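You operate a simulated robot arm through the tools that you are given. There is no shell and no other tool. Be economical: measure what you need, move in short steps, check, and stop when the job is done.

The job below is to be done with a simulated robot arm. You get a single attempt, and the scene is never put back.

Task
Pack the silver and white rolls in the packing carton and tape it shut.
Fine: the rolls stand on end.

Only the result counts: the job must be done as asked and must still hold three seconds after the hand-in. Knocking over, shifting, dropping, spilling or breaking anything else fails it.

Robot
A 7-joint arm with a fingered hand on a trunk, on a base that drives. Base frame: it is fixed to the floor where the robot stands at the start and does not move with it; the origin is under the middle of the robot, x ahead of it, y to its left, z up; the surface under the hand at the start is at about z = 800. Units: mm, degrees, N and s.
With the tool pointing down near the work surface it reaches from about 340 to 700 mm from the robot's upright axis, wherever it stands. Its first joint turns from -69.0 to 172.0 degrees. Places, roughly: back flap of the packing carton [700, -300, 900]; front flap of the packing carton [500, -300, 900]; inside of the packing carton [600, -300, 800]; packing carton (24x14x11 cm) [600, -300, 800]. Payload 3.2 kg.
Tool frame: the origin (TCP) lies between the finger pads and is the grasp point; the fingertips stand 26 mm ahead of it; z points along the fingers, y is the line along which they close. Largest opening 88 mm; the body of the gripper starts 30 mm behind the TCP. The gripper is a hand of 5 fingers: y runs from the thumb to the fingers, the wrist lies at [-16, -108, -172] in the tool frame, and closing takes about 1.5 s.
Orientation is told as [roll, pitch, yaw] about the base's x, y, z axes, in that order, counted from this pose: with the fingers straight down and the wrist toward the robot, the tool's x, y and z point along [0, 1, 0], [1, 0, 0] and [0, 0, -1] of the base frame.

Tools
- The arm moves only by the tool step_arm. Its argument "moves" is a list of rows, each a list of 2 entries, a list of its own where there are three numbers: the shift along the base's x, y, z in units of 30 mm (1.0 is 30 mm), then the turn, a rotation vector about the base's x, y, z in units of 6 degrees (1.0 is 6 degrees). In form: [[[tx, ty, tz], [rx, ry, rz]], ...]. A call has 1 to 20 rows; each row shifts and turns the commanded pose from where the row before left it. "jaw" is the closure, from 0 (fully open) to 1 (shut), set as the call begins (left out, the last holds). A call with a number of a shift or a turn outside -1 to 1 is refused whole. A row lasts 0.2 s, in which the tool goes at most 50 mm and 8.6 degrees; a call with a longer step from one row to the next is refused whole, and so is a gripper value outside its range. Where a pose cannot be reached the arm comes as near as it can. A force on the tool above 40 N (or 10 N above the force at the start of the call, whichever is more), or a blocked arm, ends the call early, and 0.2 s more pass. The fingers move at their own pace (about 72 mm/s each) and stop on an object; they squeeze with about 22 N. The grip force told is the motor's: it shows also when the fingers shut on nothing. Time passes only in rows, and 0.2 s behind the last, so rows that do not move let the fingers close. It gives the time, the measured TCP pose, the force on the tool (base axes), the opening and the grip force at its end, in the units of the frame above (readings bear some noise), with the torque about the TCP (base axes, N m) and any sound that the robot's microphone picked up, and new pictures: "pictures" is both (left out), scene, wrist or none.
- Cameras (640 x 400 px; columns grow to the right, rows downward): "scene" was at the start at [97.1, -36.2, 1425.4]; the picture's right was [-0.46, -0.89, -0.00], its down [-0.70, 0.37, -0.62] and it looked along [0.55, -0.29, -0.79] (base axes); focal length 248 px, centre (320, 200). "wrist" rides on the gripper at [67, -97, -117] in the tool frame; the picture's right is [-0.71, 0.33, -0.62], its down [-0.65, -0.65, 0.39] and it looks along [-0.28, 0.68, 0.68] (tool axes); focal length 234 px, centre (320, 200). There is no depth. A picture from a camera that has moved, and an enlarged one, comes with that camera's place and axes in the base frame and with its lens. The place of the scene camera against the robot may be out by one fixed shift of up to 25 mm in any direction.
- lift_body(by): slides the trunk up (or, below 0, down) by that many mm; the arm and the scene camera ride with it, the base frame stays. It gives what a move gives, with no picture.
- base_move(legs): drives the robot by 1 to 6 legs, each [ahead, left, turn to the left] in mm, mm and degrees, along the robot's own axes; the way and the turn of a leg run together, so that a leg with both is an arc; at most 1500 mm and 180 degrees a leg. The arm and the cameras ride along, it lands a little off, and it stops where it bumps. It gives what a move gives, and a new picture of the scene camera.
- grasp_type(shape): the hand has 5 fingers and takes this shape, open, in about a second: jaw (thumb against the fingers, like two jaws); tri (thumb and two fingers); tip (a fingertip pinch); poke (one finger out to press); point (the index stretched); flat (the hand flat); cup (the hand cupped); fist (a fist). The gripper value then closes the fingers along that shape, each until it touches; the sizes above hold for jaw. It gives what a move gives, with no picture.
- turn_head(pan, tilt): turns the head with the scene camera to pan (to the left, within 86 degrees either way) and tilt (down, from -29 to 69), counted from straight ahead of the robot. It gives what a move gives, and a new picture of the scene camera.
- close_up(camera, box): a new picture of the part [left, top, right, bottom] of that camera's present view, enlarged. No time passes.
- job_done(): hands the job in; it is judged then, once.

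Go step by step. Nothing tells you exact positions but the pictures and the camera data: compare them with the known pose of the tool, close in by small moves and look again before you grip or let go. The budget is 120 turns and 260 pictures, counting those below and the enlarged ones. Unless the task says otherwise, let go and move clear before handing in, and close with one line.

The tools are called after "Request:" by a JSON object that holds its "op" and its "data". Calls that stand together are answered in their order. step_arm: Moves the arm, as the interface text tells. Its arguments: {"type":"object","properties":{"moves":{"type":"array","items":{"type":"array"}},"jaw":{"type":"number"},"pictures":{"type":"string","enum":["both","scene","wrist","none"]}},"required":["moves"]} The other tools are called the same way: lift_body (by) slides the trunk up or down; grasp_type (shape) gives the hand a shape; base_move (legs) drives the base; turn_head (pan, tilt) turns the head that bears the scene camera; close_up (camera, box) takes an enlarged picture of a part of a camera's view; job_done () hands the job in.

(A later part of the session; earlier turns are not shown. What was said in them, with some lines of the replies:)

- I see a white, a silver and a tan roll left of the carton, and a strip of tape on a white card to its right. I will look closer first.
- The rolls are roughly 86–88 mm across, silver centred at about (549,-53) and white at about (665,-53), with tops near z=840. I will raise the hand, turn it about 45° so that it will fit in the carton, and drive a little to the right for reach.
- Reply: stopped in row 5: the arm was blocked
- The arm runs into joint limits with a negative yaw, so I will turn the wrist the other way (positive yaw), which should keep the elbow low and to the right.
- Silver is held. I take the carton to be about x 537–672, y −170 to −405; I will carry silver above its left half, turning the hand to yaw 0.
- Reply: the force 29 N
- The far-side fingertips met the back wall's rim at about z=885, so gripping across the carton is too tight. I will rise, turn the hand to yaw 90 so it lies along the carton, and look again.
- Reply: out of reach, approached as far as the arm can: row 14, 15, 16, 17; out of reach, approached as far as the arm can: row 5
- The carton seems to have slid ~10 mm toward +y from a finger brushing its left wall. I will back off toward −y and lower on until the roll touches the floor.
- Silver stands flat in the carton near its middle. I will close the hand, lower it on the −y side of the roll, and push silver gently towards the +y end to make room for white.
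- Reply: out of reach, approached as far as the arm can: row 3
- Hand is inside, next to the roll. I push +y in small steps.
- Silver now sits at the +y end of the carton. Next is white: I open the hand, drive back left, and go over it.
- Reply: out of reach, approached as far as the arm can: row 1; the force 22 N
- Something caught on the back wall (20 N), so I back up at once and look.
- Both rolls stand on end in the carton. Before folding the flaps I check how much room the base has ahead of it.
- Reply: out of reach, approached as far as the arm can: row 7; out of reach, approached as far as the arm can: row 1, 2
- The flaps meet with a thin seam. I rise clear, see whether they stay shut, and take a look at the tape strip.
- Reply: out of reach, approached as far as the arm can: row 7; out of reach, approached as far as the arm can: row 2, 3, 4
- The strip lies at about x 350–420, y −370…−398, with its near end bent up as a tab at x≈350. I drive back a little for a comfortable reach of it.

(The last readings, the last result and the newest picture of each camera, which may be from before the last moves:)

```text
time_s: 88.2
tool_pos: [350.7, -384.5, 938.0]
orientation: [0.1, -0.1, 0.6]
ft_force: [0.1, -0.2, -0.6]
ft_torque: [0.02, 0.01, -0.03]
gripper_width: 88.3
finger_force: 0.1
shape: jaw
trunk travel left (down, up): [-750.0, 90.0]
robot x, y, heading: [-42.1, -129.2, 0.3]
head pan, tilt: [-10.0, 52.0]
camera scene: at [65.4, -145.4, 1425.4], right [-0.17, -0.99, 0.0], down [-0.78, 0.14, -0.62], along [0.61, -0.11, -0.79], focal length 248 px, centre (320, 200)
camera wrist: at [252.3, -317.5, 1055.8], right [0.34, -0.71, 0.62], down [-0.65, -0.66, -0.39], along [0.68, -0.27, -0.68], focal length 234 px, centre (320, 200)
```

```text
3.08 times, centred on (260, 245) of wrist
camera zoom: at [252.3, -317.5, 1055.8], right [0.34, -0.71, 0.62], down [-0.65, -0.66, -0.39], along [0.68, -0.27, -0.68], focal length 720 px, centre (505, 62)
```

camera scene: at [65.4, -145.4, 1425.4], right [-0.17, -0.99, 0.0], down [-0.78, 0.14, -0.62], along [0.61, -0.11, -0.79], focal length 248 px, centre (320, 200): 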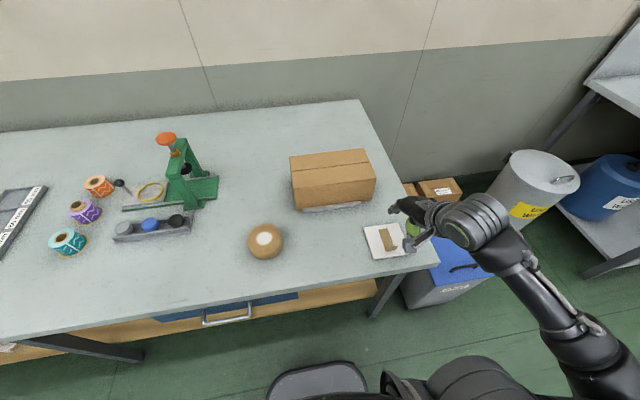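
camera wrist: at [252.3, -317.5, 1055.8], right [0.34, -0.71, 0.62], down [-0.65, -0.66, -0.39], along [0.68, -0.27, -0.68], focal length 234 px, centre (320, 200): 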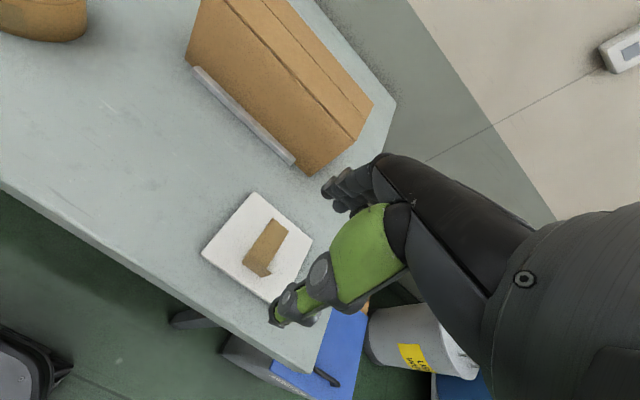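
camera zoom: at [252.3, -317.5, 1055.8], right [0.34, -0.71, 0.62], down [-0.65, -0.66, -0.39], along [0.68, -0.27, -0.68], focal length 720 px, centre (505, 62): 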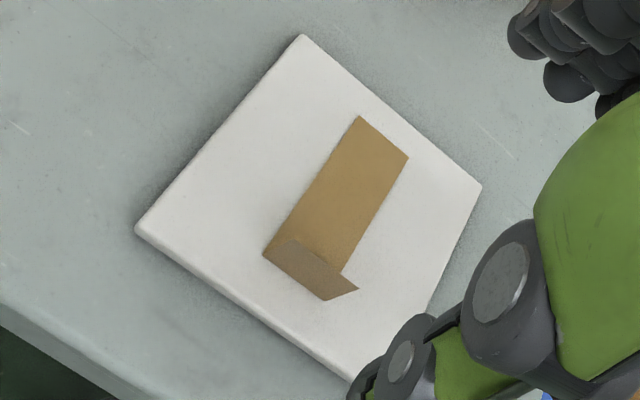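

Request:
{"op": "step_arm", "data": {"moves": [[[0, 0, -0.9], [0, 0, 0]], [[0, 0, -0.9], [0, 0, 0]], [[0, 0, -0.9], [0, 0, 0]], [[0, 0, -0.4], [0, 0, 0]], [[0, 0, 0], [0, 0, 0]]], "jaw": 0.3, "pictures": "wrist"}}

Request:
{"op": "close_up", "data": {"camera": "wrist", "box": [190, 140, 400, 350]}}

Request:
{"op": "close_up", "data": {"camera": "scene", "box": [350, 190, 440, 280]}}

```text
time_s: 89.5
tool_pos: [351.4, -382.9, 845.9]
orientation: [0.2, 0.1, 0.6]
ft_force: [-0.5, 0.0, -0.1]
ft_torque: [0.03, -0.02, 0.0]
gripper_width: 62.1
finger_force: 0.1
shape: jaw
trunk travel left (down, up): [-750.0, 90.0]
robot x, y, heading: [-41.1, -129.1, 0.4]
head pan, tilt: [-10.0, 52.0]
camera wrist: at [253.3, -316.3, 963.2], right [0.34, -0.71, 0.62], down [-0.65, -0.66, -0.39], along [0.68, -0.27, -0.68], focal length 234 px, centre (320, 200)
```

wrist: 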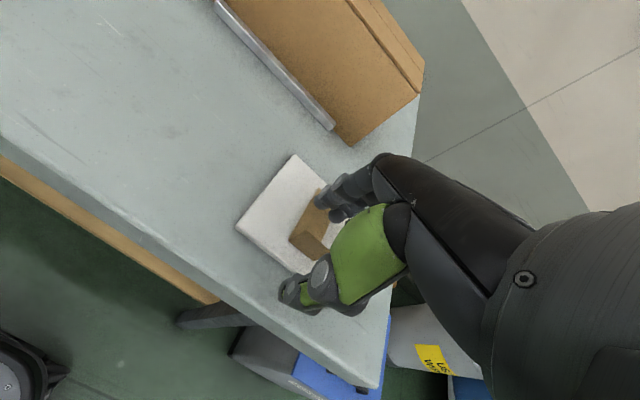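

```text
1.90 times, centred on (295, 245) of wrist
camera zoom: at [253.3, -316.3, 963.2], right [0.34, -0.71, 0.62], down [-0.65, -0.66, -0.39], along [0.68, -0.27, -0.68], focal length 446 px, centre (368, 114)
```

zoom: 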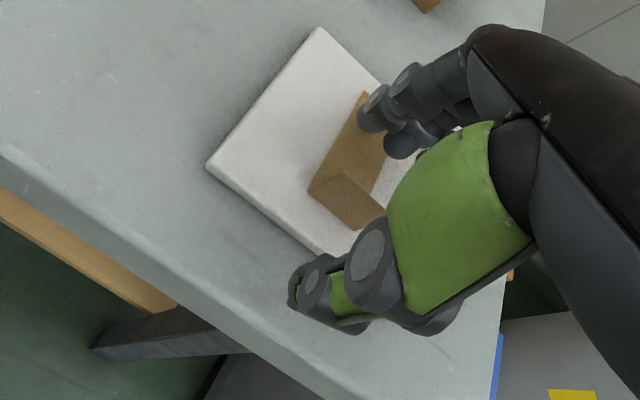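

```text
4.44 times, centred on (395, 235) of scene
camera zoom: at [65.5, -145.4, 1425.4], right [-0.17, -0.99, 0.0], down [-0.78, 0.14, -0.62], along [0.61, -0.11, -0.79], focal length 1101 px, centre (-13, 44)
```

zoom: 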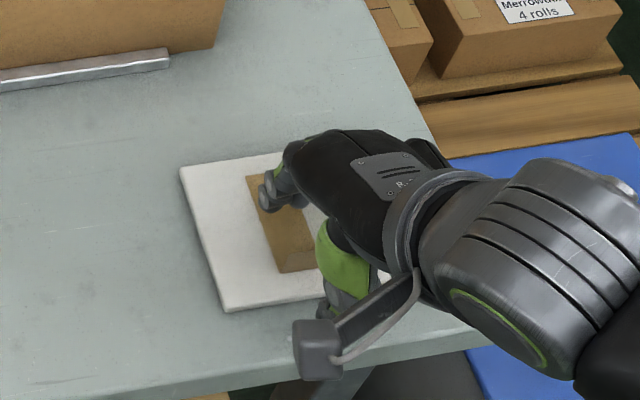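

Request:
{"op": "step_arm", "data": {"moves": [[[0, 0, -0.25], [0, 0, 0]], [[0, 0, 0], [0, 0, 0]]], "pictures": "none"}}

Request:
{"op": "step_arm", "data": {"moves": [[[0, 0, 0], [0, 0, 0]], [[0, 0, 0], [0, 0, 0]], [[0, 0, 0], [0, 0, 0]], [[0, 0, 0], [0, 0, 0]], [[0, 0, 0], [0, 0, 0]], [[0, 0, 0], [0, 0, 0]], [[0, 0, 0], [0, 0, 0]]], "jaw": 1, "pictures": "none"}}

Request:
{"op": "close_up", "data": {"camera": "wrist", "box": [190, 140, 400, 350]}}

Request:
{"op": "close_up", "data": {"camera": "scene", "box": [350, 190, 440, 280]}}

```text
time_s: 90.0
tool_pos: [351.5, -382.1, 837.5]
orientation: [0.1, 0.1, 0.5]
ft_force: [0.4, -0.2, -0.1]
ft_torque: [0.0, 0.0, 0.0]
gripper_width: 62.0
finger_force: 0.0
shape: jaw
trunk travel left (down, up): [-750.0, 90.0]
robot x, y, heading: [-40.7, -130.0, 0.0]
head pan, tilt: [-10.0, 52.0]
```

```text
time_s: 91.7
tool_pos: [350.7, -383.1, 838.7]
orientation: [0.2, 0.1, 0.6]
ft_force: [-0.7, -1.1, 1.2]
ft_torque: [-0.01, 0.03, -0.01]
gripper_width: 0.1
finger_force: 22.1
shape: jaw
trunk travel left (down, up): [-750.0, 90.0]
robot x, y, heading: [-38.1, -132.1, 0.2]
head pan, tilt: [-10.0, 52.0]
```

```text
1.90 times, centred on (295, 245) of wrist
camera zoom: at [253.2, -316.6, 955.9], right [0.34, -0.71, 0.62], down [-0.65, -0.66, -0.39], along [0.68, -0.27, -0.68], focal length 446 px, centre (368, 114)
```

zoom: 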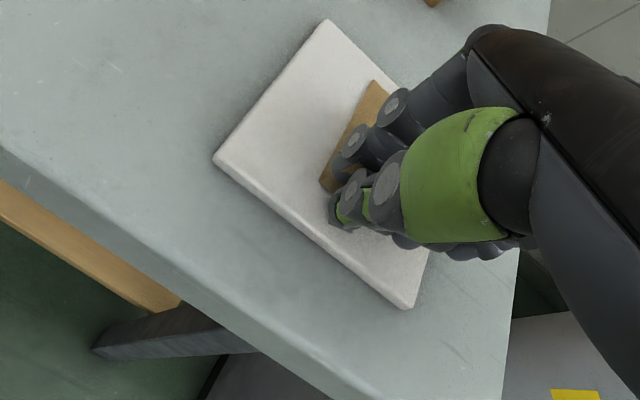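

```text
4.44 times, centred on (395, 235) of scene
camera zoom: at [65.3, -145.4, 1425.4], right [-0.17, -0.99, 0.0], down [-0.78, 0.14, -0.62], along [0.61, -0.11, -0.79], focal length 1101 px, centre (-13, 44)
```

zoom: 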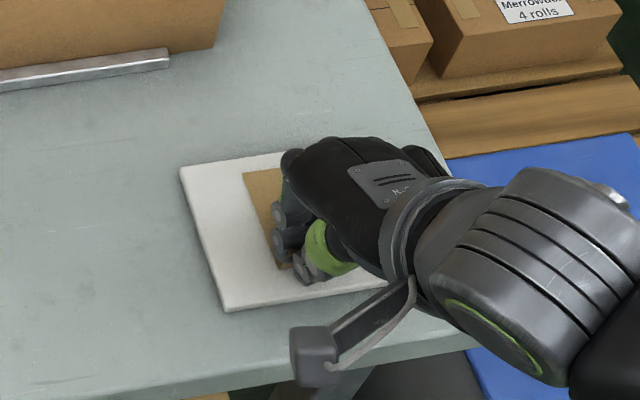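

Closed on the tab. I lift gently and look whether the strip comes along.

Request:
{"op": "step_arm", "data": {"moves": [[[0, 0, 0.3], [0, 0, 0]], [[0, 0, 0.5], [0, 0, 0]], [[0, 0, 0.8], [0, 0, 0]], [[0, 0, 1], [0, 0, 0]], [[0, 0, 0], [0, 0, 0]]]}}

Request:
{"op": "close_up", "data": {"camera": "wrist", "box": [190, 140, 400, 350]}}

Request:
{"op": "close_up", "data": {"camera": "scene", "box": [350, 190, 440, 280]}}

```text
time_s: 92.8
tool_pos: [352.6, -383.9, 916.7]
orientation: [0.1, 0.0, 0.6]
ft_force: [0.6, -0.4, 0.7]
ft_torque: [0.02, 0.0, 0.01]
gripper_width: 0.0
finger_force: 22.1
shape: jaw
trunk travel left (down, up): [-750.0, 90.0]
robot x, y, heading: [-40.2, -131.0, -0.0]
head pan, tilt: [-10.0, 52.0]
camera scene: at [65.7, -145.6, 1425.4], right [-0.17, -0.99, 0.0], down [-0.78, 0.14, -0.62], along [0.61, -0.11, -0.79], focal length 248 px, centre (320, 200)
camera wrist: at [254.4, -317.3, 1033.3], right [0.34, -0.71, 0.62], down [-0.65, -0.65, -0.39], along [0.68, -0.27, -0.68], focal length 234 px, centre (320, 200)
```

scene: 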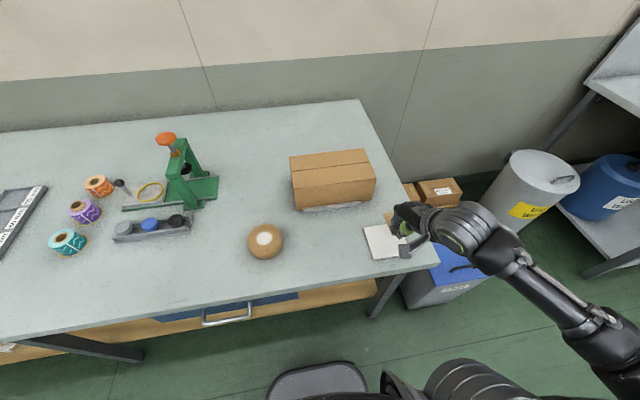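
wrist: 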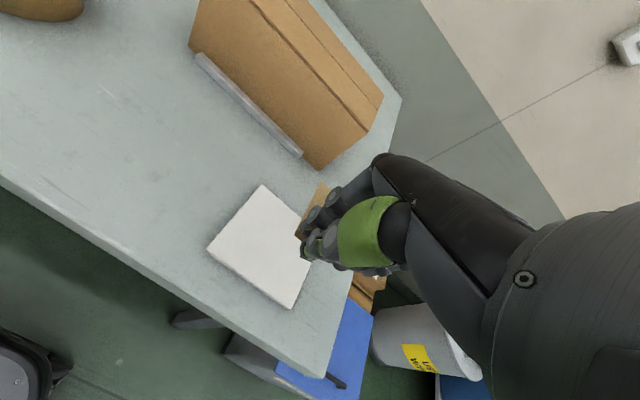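

```text
1.90 times, centred on (295, 245) of wrist
camera zoom: at [254.4, -317.3, 1033.3], right [0.34, -0.71, 0.62], down [-0.65, -0.65, -0.39], along [0.68, -0.27, -0.68], focal length 446 px, centre (368, 114)
```

zoom: 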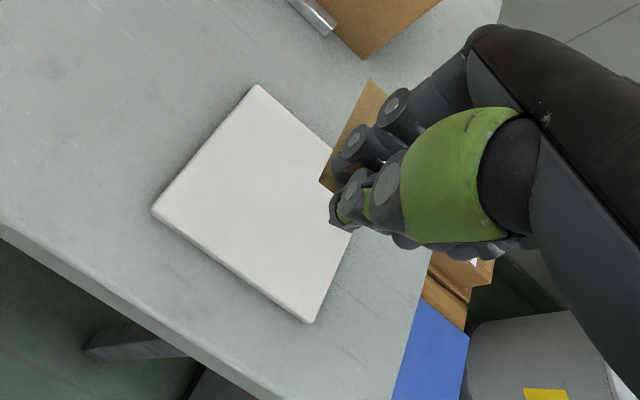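

```text
4.44 times, centred on (395, 235) of scene
camera zoom: at [65.7, -145.6, 1425.4], right [-0.17, -0.99, 0.0], down [-0.78, 0.14, -0.62], along [0.61, -0.11, -0.79], focal length 1101 px, centre (-13, 44)
```

zoom: 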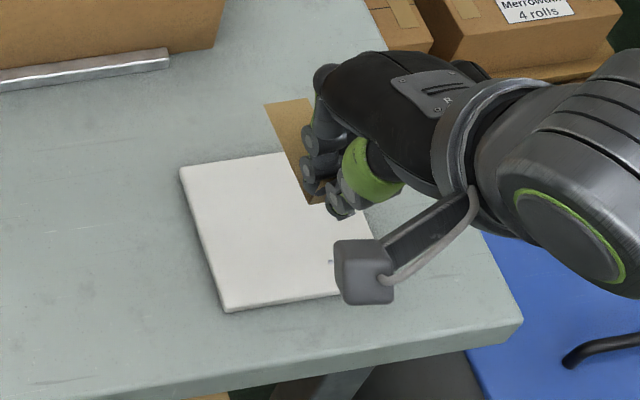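

The strip comes along whole, lying level ahead of the fingers. I carry it over the seam (x≈603, y≈−264).

Request:
{"op": "step_arm", "data": {"moves": [[[0, 0, 1], [0, 0, 0]], [[0.2, 0.1, 1], [0, 0, 0]], [[0.87, 0.49, 0.3], [0, 0, 0]], [[0.87, 0.49, 0], [0, 0, 0]], [[0.87, 0.49, 0], [0, 0, 0]], [[0.87, 0.49, 0], [0, 0, 0]], [[0.87, 0.49, 0], [0, 0, 0]], [[0.87, 0.49, 0], [0, 0, 0]], [[0.87, 0.49, 0], [0, 0, 0]], [[0.87, 0.49, 0], [0, 0, 0]], [[0, 0, 0], [0, 0, 0]]]}}

Request:
{"op": "close_up", "data": {"camera": "wrist", "box": [100, 80, 400, 380]}}

Request:
{"op": "close_up", "data": {"camera": "scene", "box": [270, 110, 400, 240]}}

```text
time_s: 95.2
tool_pos: [566.9, -264.0, 986.3]
orientation: [0.2, 0.0, 0.6]
ft_force: [-0.5, 0.2, 0.5]
ft_torque: [0.0, 0.01, -0.01]
gripper_width: 0.0
finger_force: 22.3
shape: jaw
trunk travel left (down, up): [-750.0, 90.0]
robot x, y, heading: [-38.1, -131.9, 0.2]
head pan, tilt: [-10.0, 52.0]
camera scene: at [64.9, -146.5, 1425.4], right [-0.17, -0.99, 0.0], down [-0.78, 0.14, -0.62], along [0.61, -0.1, -0.79], focal length 248 px, centre (320, 200)
camera wrist: at [468.7, -196.7, 1103.8], right [0.34, -0.71, 0.62], down [-0.65, -0.65, -0.39], along [0.68, -0.27, -0.68], focal length 234 px, centre (320, 200)
```

scene: 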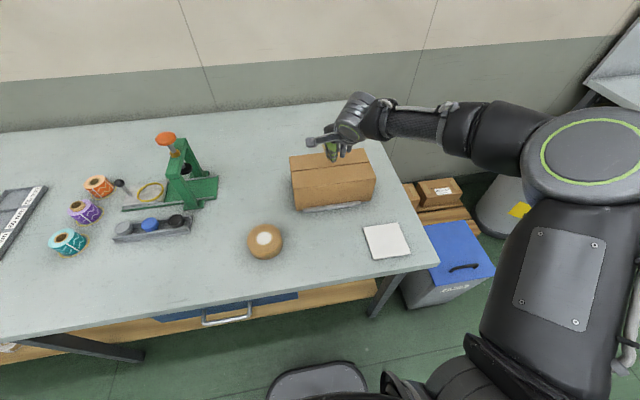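
wrist: 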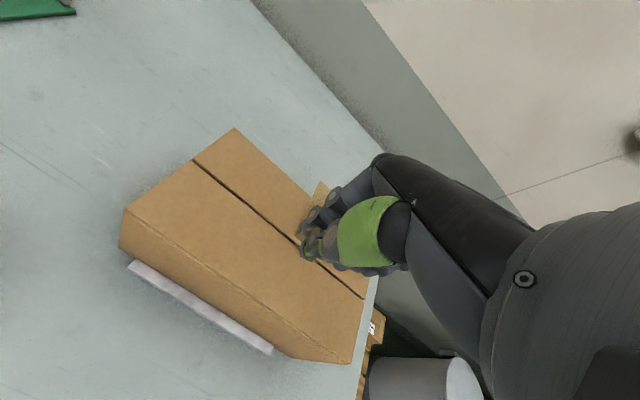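

```text
1.33 times, centred on (250, 230) of wrist
camera zoom: at [468.7, -196.7, 1103.8], right [0.34, -0.71, 0.62], down [-0.65, -0.65, -0.39], along [0.68, -0.27, -0.68], focal length 312 px, centre (413, 160)
```

zoom: 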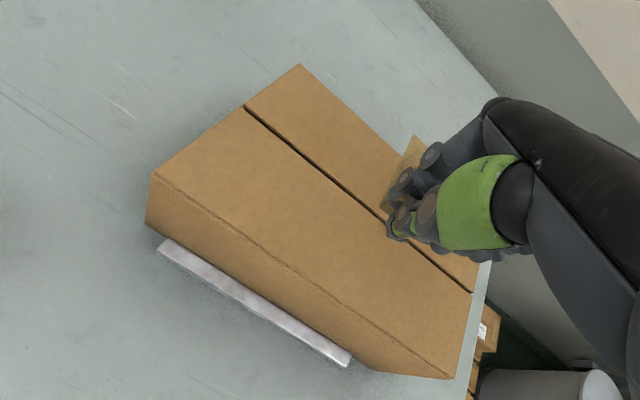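

```text
3.08 times, centred on (335, 175) of scene
camera zoom: at [64.9, -146.5, 1425.4], right [-0.17, -0.99, 0.0], down [-0.78, 0.14, -0.62], along [0.61, -0.1, -0.79], focal length 762 px, centre (274, 277)
```

zoom: 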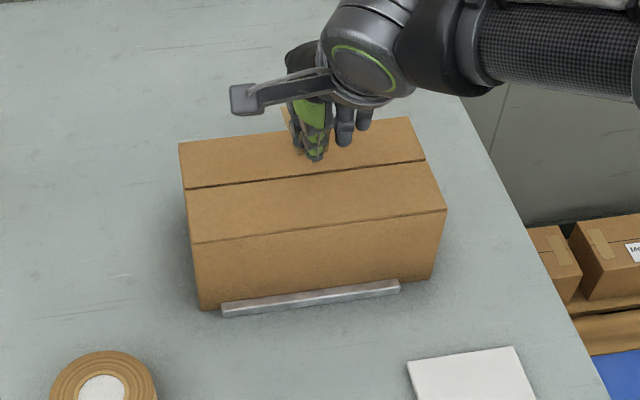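

Request:
{"op": "step_arm", "data": {"moves": [[[-0.03, -0.1, -0.7], [0, 0, 0]], [[0, 0, -0.7], [0, 0, 0]], [[0, 0, -0.2], [0, 0, 0]], [[0, 0, -0.1], [0, 0, 0]], [[0, 0, 0], [0, 0, 0]]]}}

Request:
{"op": "close_up", "data": {"camera": "scene", "box": [270, 110, 400, 240]}}

Request:
{"op": "close_up", "data": {"camera": "wrist", "box": [200, 100, 420, 320]}}

```text
time_s: 96.5
tool_pos: [565.7, -265.3, 934.7]
orientation: [0.1, 0.2, 0.7]
ft_force: [0.9, 0.3, 0.6]
ft_torque: [-0.03, -0.03, 0.01]
gripper_width: 0.0
finger_force: 21.4
shape: jaw
trunk travel left (down, up): [-750.0, 90.0]
robot x, y, heading: [-35.1, -131.5, 0.1]
head pan, tilt: [-10.0, 52.0]
camera scene: at [66.1, -145.7, 1425.3], right [-0.17, -0.99, 0.0], down [-0.78, 0.14, -0.62], along [0.61, -0.11, -0.79], focal length 248 px, centre (320, 200)
camera wrist: at [467.6, -199.1, 1051.8], right [0.34, -0.71, 0.62], down [-0.65, -0.65, -0.39], along [0.68, -0.27, -0.68], focal length 234 px, centre (320, 200)
```

scene: 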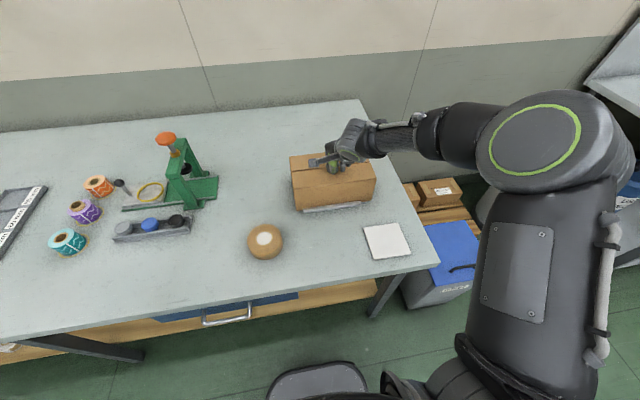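
wrist: 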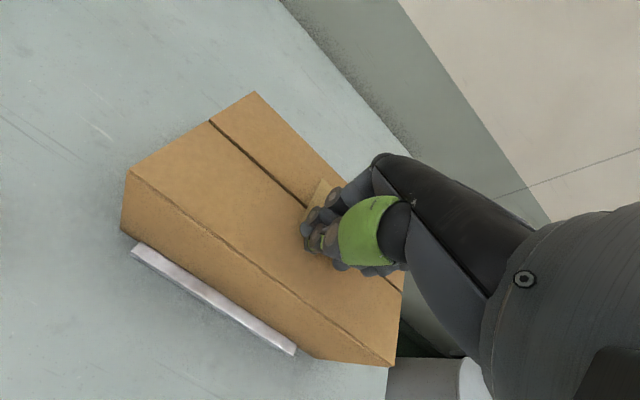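

```text
3.08 times, centred on (335, 175) of scene
camera zoom: at [66.1, -145.7, 1425.3], right [-0.17, -0.99, 0.0], down [-0.78, 0.14, -0.62], along [0.61, -0.11, -0.79], focal length 762 px, centre (274, 277)
```

zoom: 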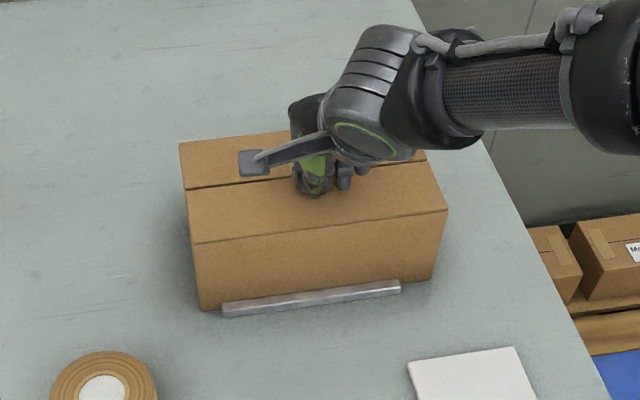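

```text
1.82 times, centred on (310, 210) of wrist
camera zoom: at [467.6, -199.1, 1051.8], right [0.34, -0.71, 0.62], down [-0.65, -0.65, -0.39], along [0.68, -0.27, -0.68], focal length 426 px, centre (338, 182)
```

zoom: 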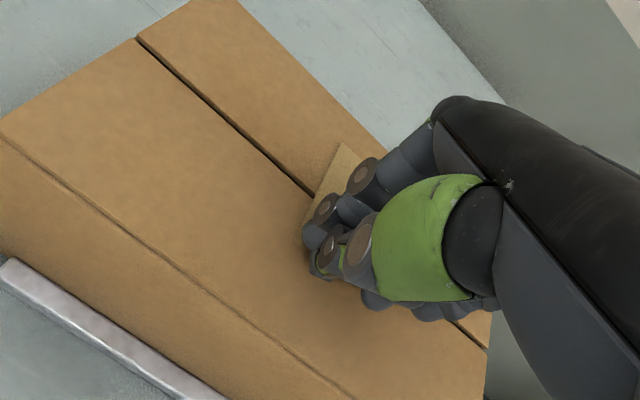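

Request:
{"op": "step_arm", "data": {"moves": [[[0, 0, -0.1], [0, 0, 0]], [[0, 0, -0.1], [0, 0, 0]], [[0, 0, -0.1], [0, 0, 0]], [[0, 0, 0], [0, 0, 0]]], "pictures": "none"}}

```text
time_s: 97.5
tool_pos: [565.6, -265.8, 930.9]
orientation: [0.1, -0.5, 0.7]
ft_force: [7.5, -3.0, 23.2]
ft_torque: [-0.4, -0.32, 0.08]
gripper_width: 0.0
finger_force: 21.6
shape: jaw
trunk travel left (down, up): [-750.0, 90.0]
robot x, y, heading: [-34.6, -129.1, 0.1]
head pan, tilt: [-10.0, 52.0]
```

Request:
{"op": "step_arm", "data": {"moves": [[[0, 0, 0], [0, 0, 0]], [[0, 0, 0], [0, 0, 0]], [[0, 0, 0], [0, 0, 0]]], "pictures": "none"}}

Request:
{"op": "step_arm", "data": {"moves": [[[0, 0, 0.1], [0, 0, 0]], [[0, 0, 0], [0, 0, 0]], [[0, 0, 0], [0, 0, 0]], [[0, 0, 0.5], [0, 0, 0]], [[0, 0, 1], [0, 0, 0]], [[0, 0, 0.6], [0, 0, 0]], [[0, 0, 0], [0, 0, 0]]], "jaw": 0.4}}

Request:
{"op": "close_up", "data": {"camera": "wrist", "box": [160, 100, 420, 340]}}

Request:
{"op": "close_up", "data": {"camera": "scene", "box": [270, 110, 400, 240]}}

```text
time_s: 98.2
tool_pos: [565.3, -264.6, 931.2]
orientation: [0.0, -0.5, 0.5]
ft_force: [8.4, -1.2, 25.5]
ft_torque: [-0.37, -0.35, 0.13]
gripper_width: 0.2
finger_force: 21.7
shape: jaw
trunk travel left (down, up): [-750.0, 90.0]
robot x, y, heading: [-38.9, -130.0, 0.1]
head pan, tilt: [-10.0, 52.0]
```

```text
time_s: 99.8
tool_pos: [563.6, -266.7, 989.8]
orientation: [0.1, 0.1, 0.6]
ft_force: [0.1, 0.3, 0.6]
ft_torque: [-0.03, 0.0, 0.0]
gripper_width: 52.2
finger_force: 0.0
shape: jaw
trunk travel left (down, up): [-750.0, 90.0]
robot x, y, heading: [-38.2, -131.6, 0.2]
head pan, tilt: [-10.0, 52.0]
camera scene: at [65.7, -145.5, 1425.4], right [-0.17, -0.99, 0.0], down [-0.78, 0.14, -0.62], along [0.61, -0.11, -0.79], focal length 248 px, centre (320, 200)
camera wrist: at [466.1, -199.7, 1108.6], right [0.34, -0.71, 0.62], down [-0.65, -0.66, -0.39], along [0.68, -0.27, -0.68], focal length 234 px, centre (320, 200)
```

scene: 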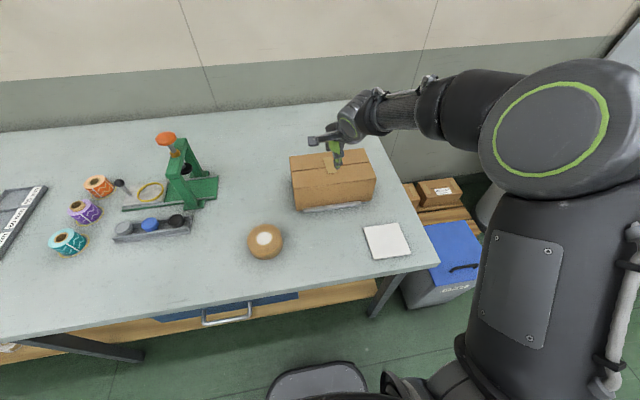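
wrist: 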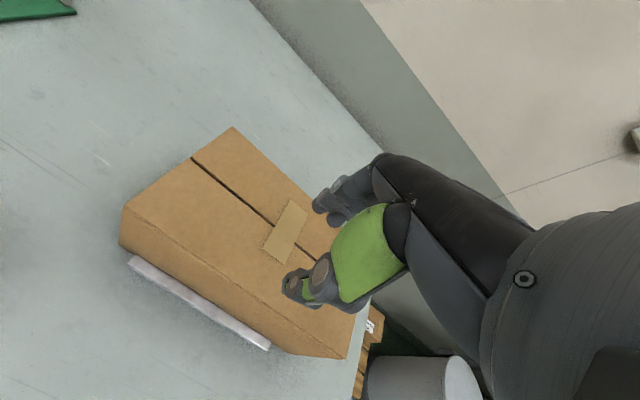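

```text
1.67 times, centred on (290, 220) of wrist
camera zoom: at [466.1, -199.7, 1108.6], right [0.34, -0.71, 0.62], down [-0.65, -0.66, -0.39], along [0.68, -0.27, -0.68], focal length 390 px, centre (370, 167)
```

zoom: 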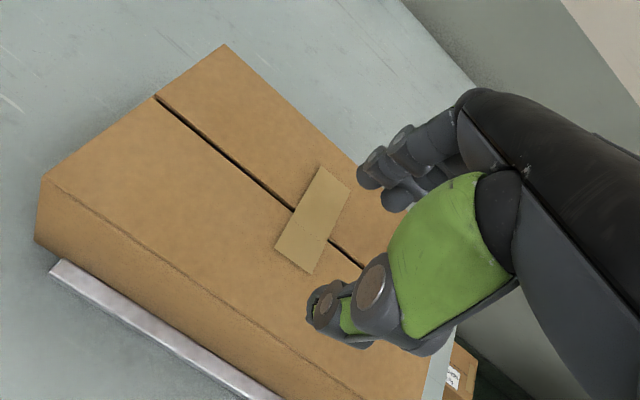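

```text
3.08 times, centred on (335, 175) of scene
camera zoom: at [65.7, -145.5, 1425.4], right [-0.17, -0.99, 0.0], down [-0.78, 0.14, -0.62], along [0.61, -0.11, -0.79], focal length 762 px, centre (274, 277)
```

zoom: 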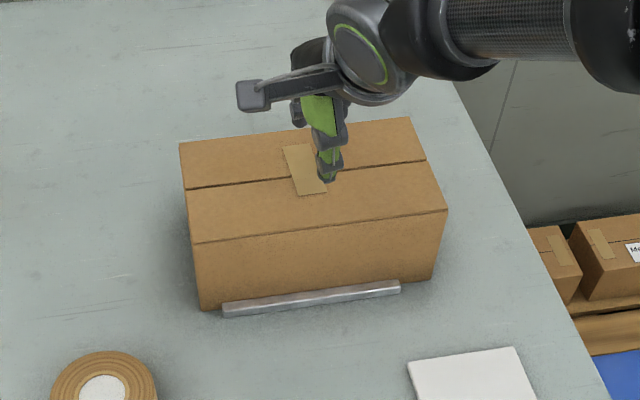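

The tape lies across the seam. I press it down lightly on both sides with the closed hand.

Request:
{"op": "step_arm", "data": {"moves": [[[0.4, 0, 0], [0, 0, 0]], [[0, 0, -0.5], [0, 0, 0]], [[0, 0, -0.5], [0, 0, 0]], [[0, 0, -0.5], [0, 0, 0]], [[0, 0, -0.2], [0, 0, 0]], [[0, 0, 0], [0, 0, 0]]], "jaw": 1, "pictures": "none"}}

```text
time_s: 101.2
tool_pos: [578.3, -266.4, 941.0]
orientation: [0.1, 0.2, 0.6]
ft_force: [0.2, 0.1, -0.3]
ft_torque: [0.01, 0.0, -0.02]
gripper_width: 0.0
finger_force: 21.3
shape: jaw
trunk travel left (down, up): [-750.0, 90.0]
robot x, y, heading: [-41.4, -130.5, 0.1]
head pan, tilt: [-10.0, 52.0]
```

Request:
{"op": "step_arm", "data": {"moves": [[[0, 0, -0.2], [0, 0, 0]], [[0, 0, -0.15], [0, 0, 0]], [[0, 0, -0.1], [0, 0, 0]], [[0, 0, 0], [0, 0, 0]]], "pictures": "none"}}

```text
time_s: 102.2
tool_pos: [578.7, -266.2, 932.5]
orientation: [0.1, -0.7, 0.6]
ft_force: [6.2, -3.5, 23.6]
ft_torque: [-0.39, -0.29, 0.11]
gripper_width: 0.0
finger_force: 21.9
shape: jaw
trunk travel left (down, up): [-750.0, 90.0]
robot x, y, heading: [-40.3, -130.5, 0.2]
head pan, tilt: [-10.0, 52.0]
```

Request:
{"op": "step_arm", "data": {"moves": [[[0, 0, 0.4], [0, 0, 0]], [[0.8, 0, 0], [0, 0, 0]], [[0.8, 0, 0], [0, 0, 0]], [[0, 0, -0.25], [0, 0, 0]], [[0, 0, -0.15], [0, 0, 0]], [[0, 0, 0], [0, 0, 0]]], "pictures": "none"}}

```text
time_s: 103.7
tool_pos: [625.7, -265.2, 931.9]
orientation: [0.1, -0.7, 0.6]
ft_force: [6.1, 0.1, 21.7]
ft_torque: [-0.31, -0.23, 0.07]
gripper_width: 0.1
finger_force: 21.9
shape: jaw
trunk travel left (down, up): [-750.0, 90.0]
robot x, y, heading: [-40.2, -130.2, -0.1]
head pan, tilt: [-10.0, 52.0]
```

Both ends are pressed. I rise clear and check the result.

Request:
{"op": "step_arm", "data": {"moves": [[[0, 0, 0.5], [0, 0, 0]], [[0, 0, 1], [0, 0, 0]], [[0, 0, 1], [0, 0, 0]], [[-0.5, 0, 1], [0, 0, 0]], [[-0.8, -0.6, 0.7], [0, 0, 0]], [[-0.8, -0.8, 0], [0, 0, 0]], [[-0.8, -0.8, 0], [0, 0, 0]], [[-0.8, -0.8, 0], [0, 0, 0]], [[-0.5, -0.8, 0], [0, 0, 0]], [[0, 0, 0], [0, 0, 0]]]}}

Request:
{"op": "close_up", "data": {"camera": "scene", "box": [270, 110, 400, 240]}}

Request:
{"op": "close_up", "data": {"camera": "wrist", "box": [60, 60, 360, 360]}}

```text
time_s: 105.8
tool_pos: [499.1, -379.1, 1054.3]
orientation: [0.1, 0.1, 0.6]
ft_force: [-0.3, 0.0, -0.5]
ft_torque: [0.0, -0.02, -0.02]
gripper_width: 0.0
finger_force: 22.3
shape: jaw
trunk travel left (down, up): [-750.0, 90.0]
robot x, y, heading: [-37.4, -134.0, 0.1]
head pan, tilt: [-10.0, 52.0]
camera scene: at [66.0, -144.6, 1425.4], right [-0.17, -0.99, 0.0], down [-0.78, 0.13, -0.62], along [0.61, -0.11, -0.79], focal length 248 px, centre (320, 200)
camera wrist: at [401.8, -312.2, 1170.8], right [0.34, -0.71, 0.62], down [-0.65, -0.66, -0.39], along [0.68, -0.27, -0.68], focal length 234 px, centre (320, 200)
```

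scene: 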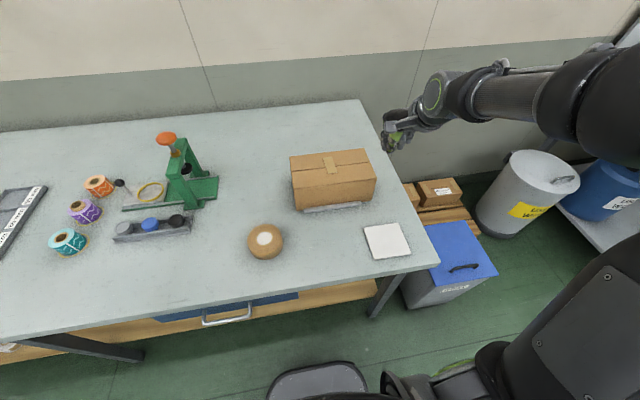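
wrist: 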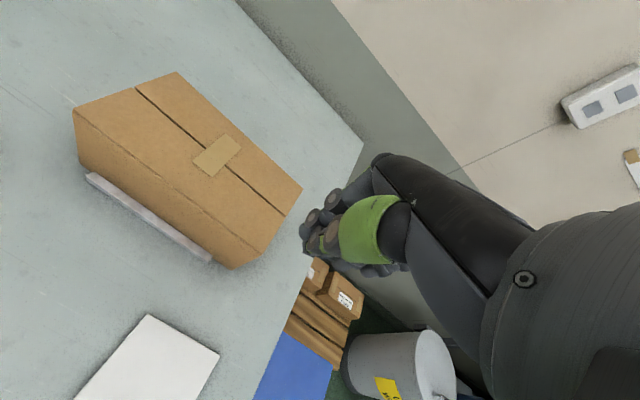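

```text
3.08 times, centred on (335, 175) of scene
camera zoom: at [66.0, -144.6, 1425.4], right [-0.17, -0.99, 0.0], down [-0.78, 0.13, -0.62], along [0.61, -0.11, -0.79], focal length 762 px, centre (274, 277)
```

zoom: 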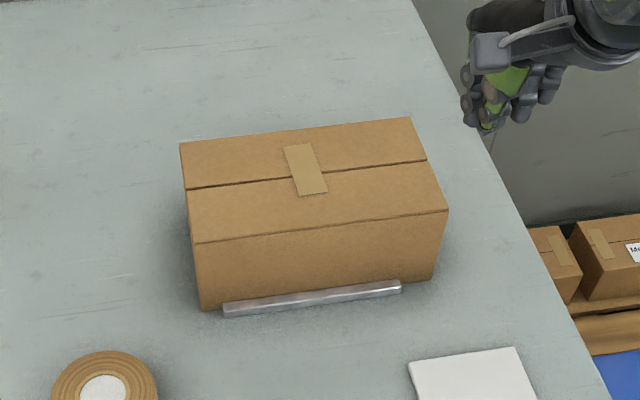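

```text
1.33 times, centred on (210, 210) of wrist
camera zoom: at [401.8, -312.2, 1170.8], right [0.34, -0.71, 0.62], down [-0.65, -0.66, -0.39], along [0.68, -0.27, -0.68], focal length 312 px, centre (467, 187)
```

zoom: 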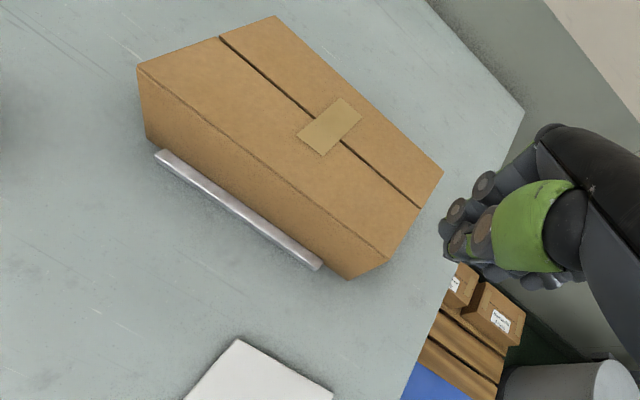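

The carton is shut, the tape lies flat across the seam on both flaps, and nothing else has been disturbed. The hand is clear, so I hand in.

Request:
{"op": "job_done", "data": {}}

```text
The job is handed in.
```

I packed the silver and white rolls standing on end in the carton, folded both flaps shut, and pressed the tape flat across the seam. While I was placing the silver roll, the carton slid about 10–20 mm to the left. Nothing else was disturbed.
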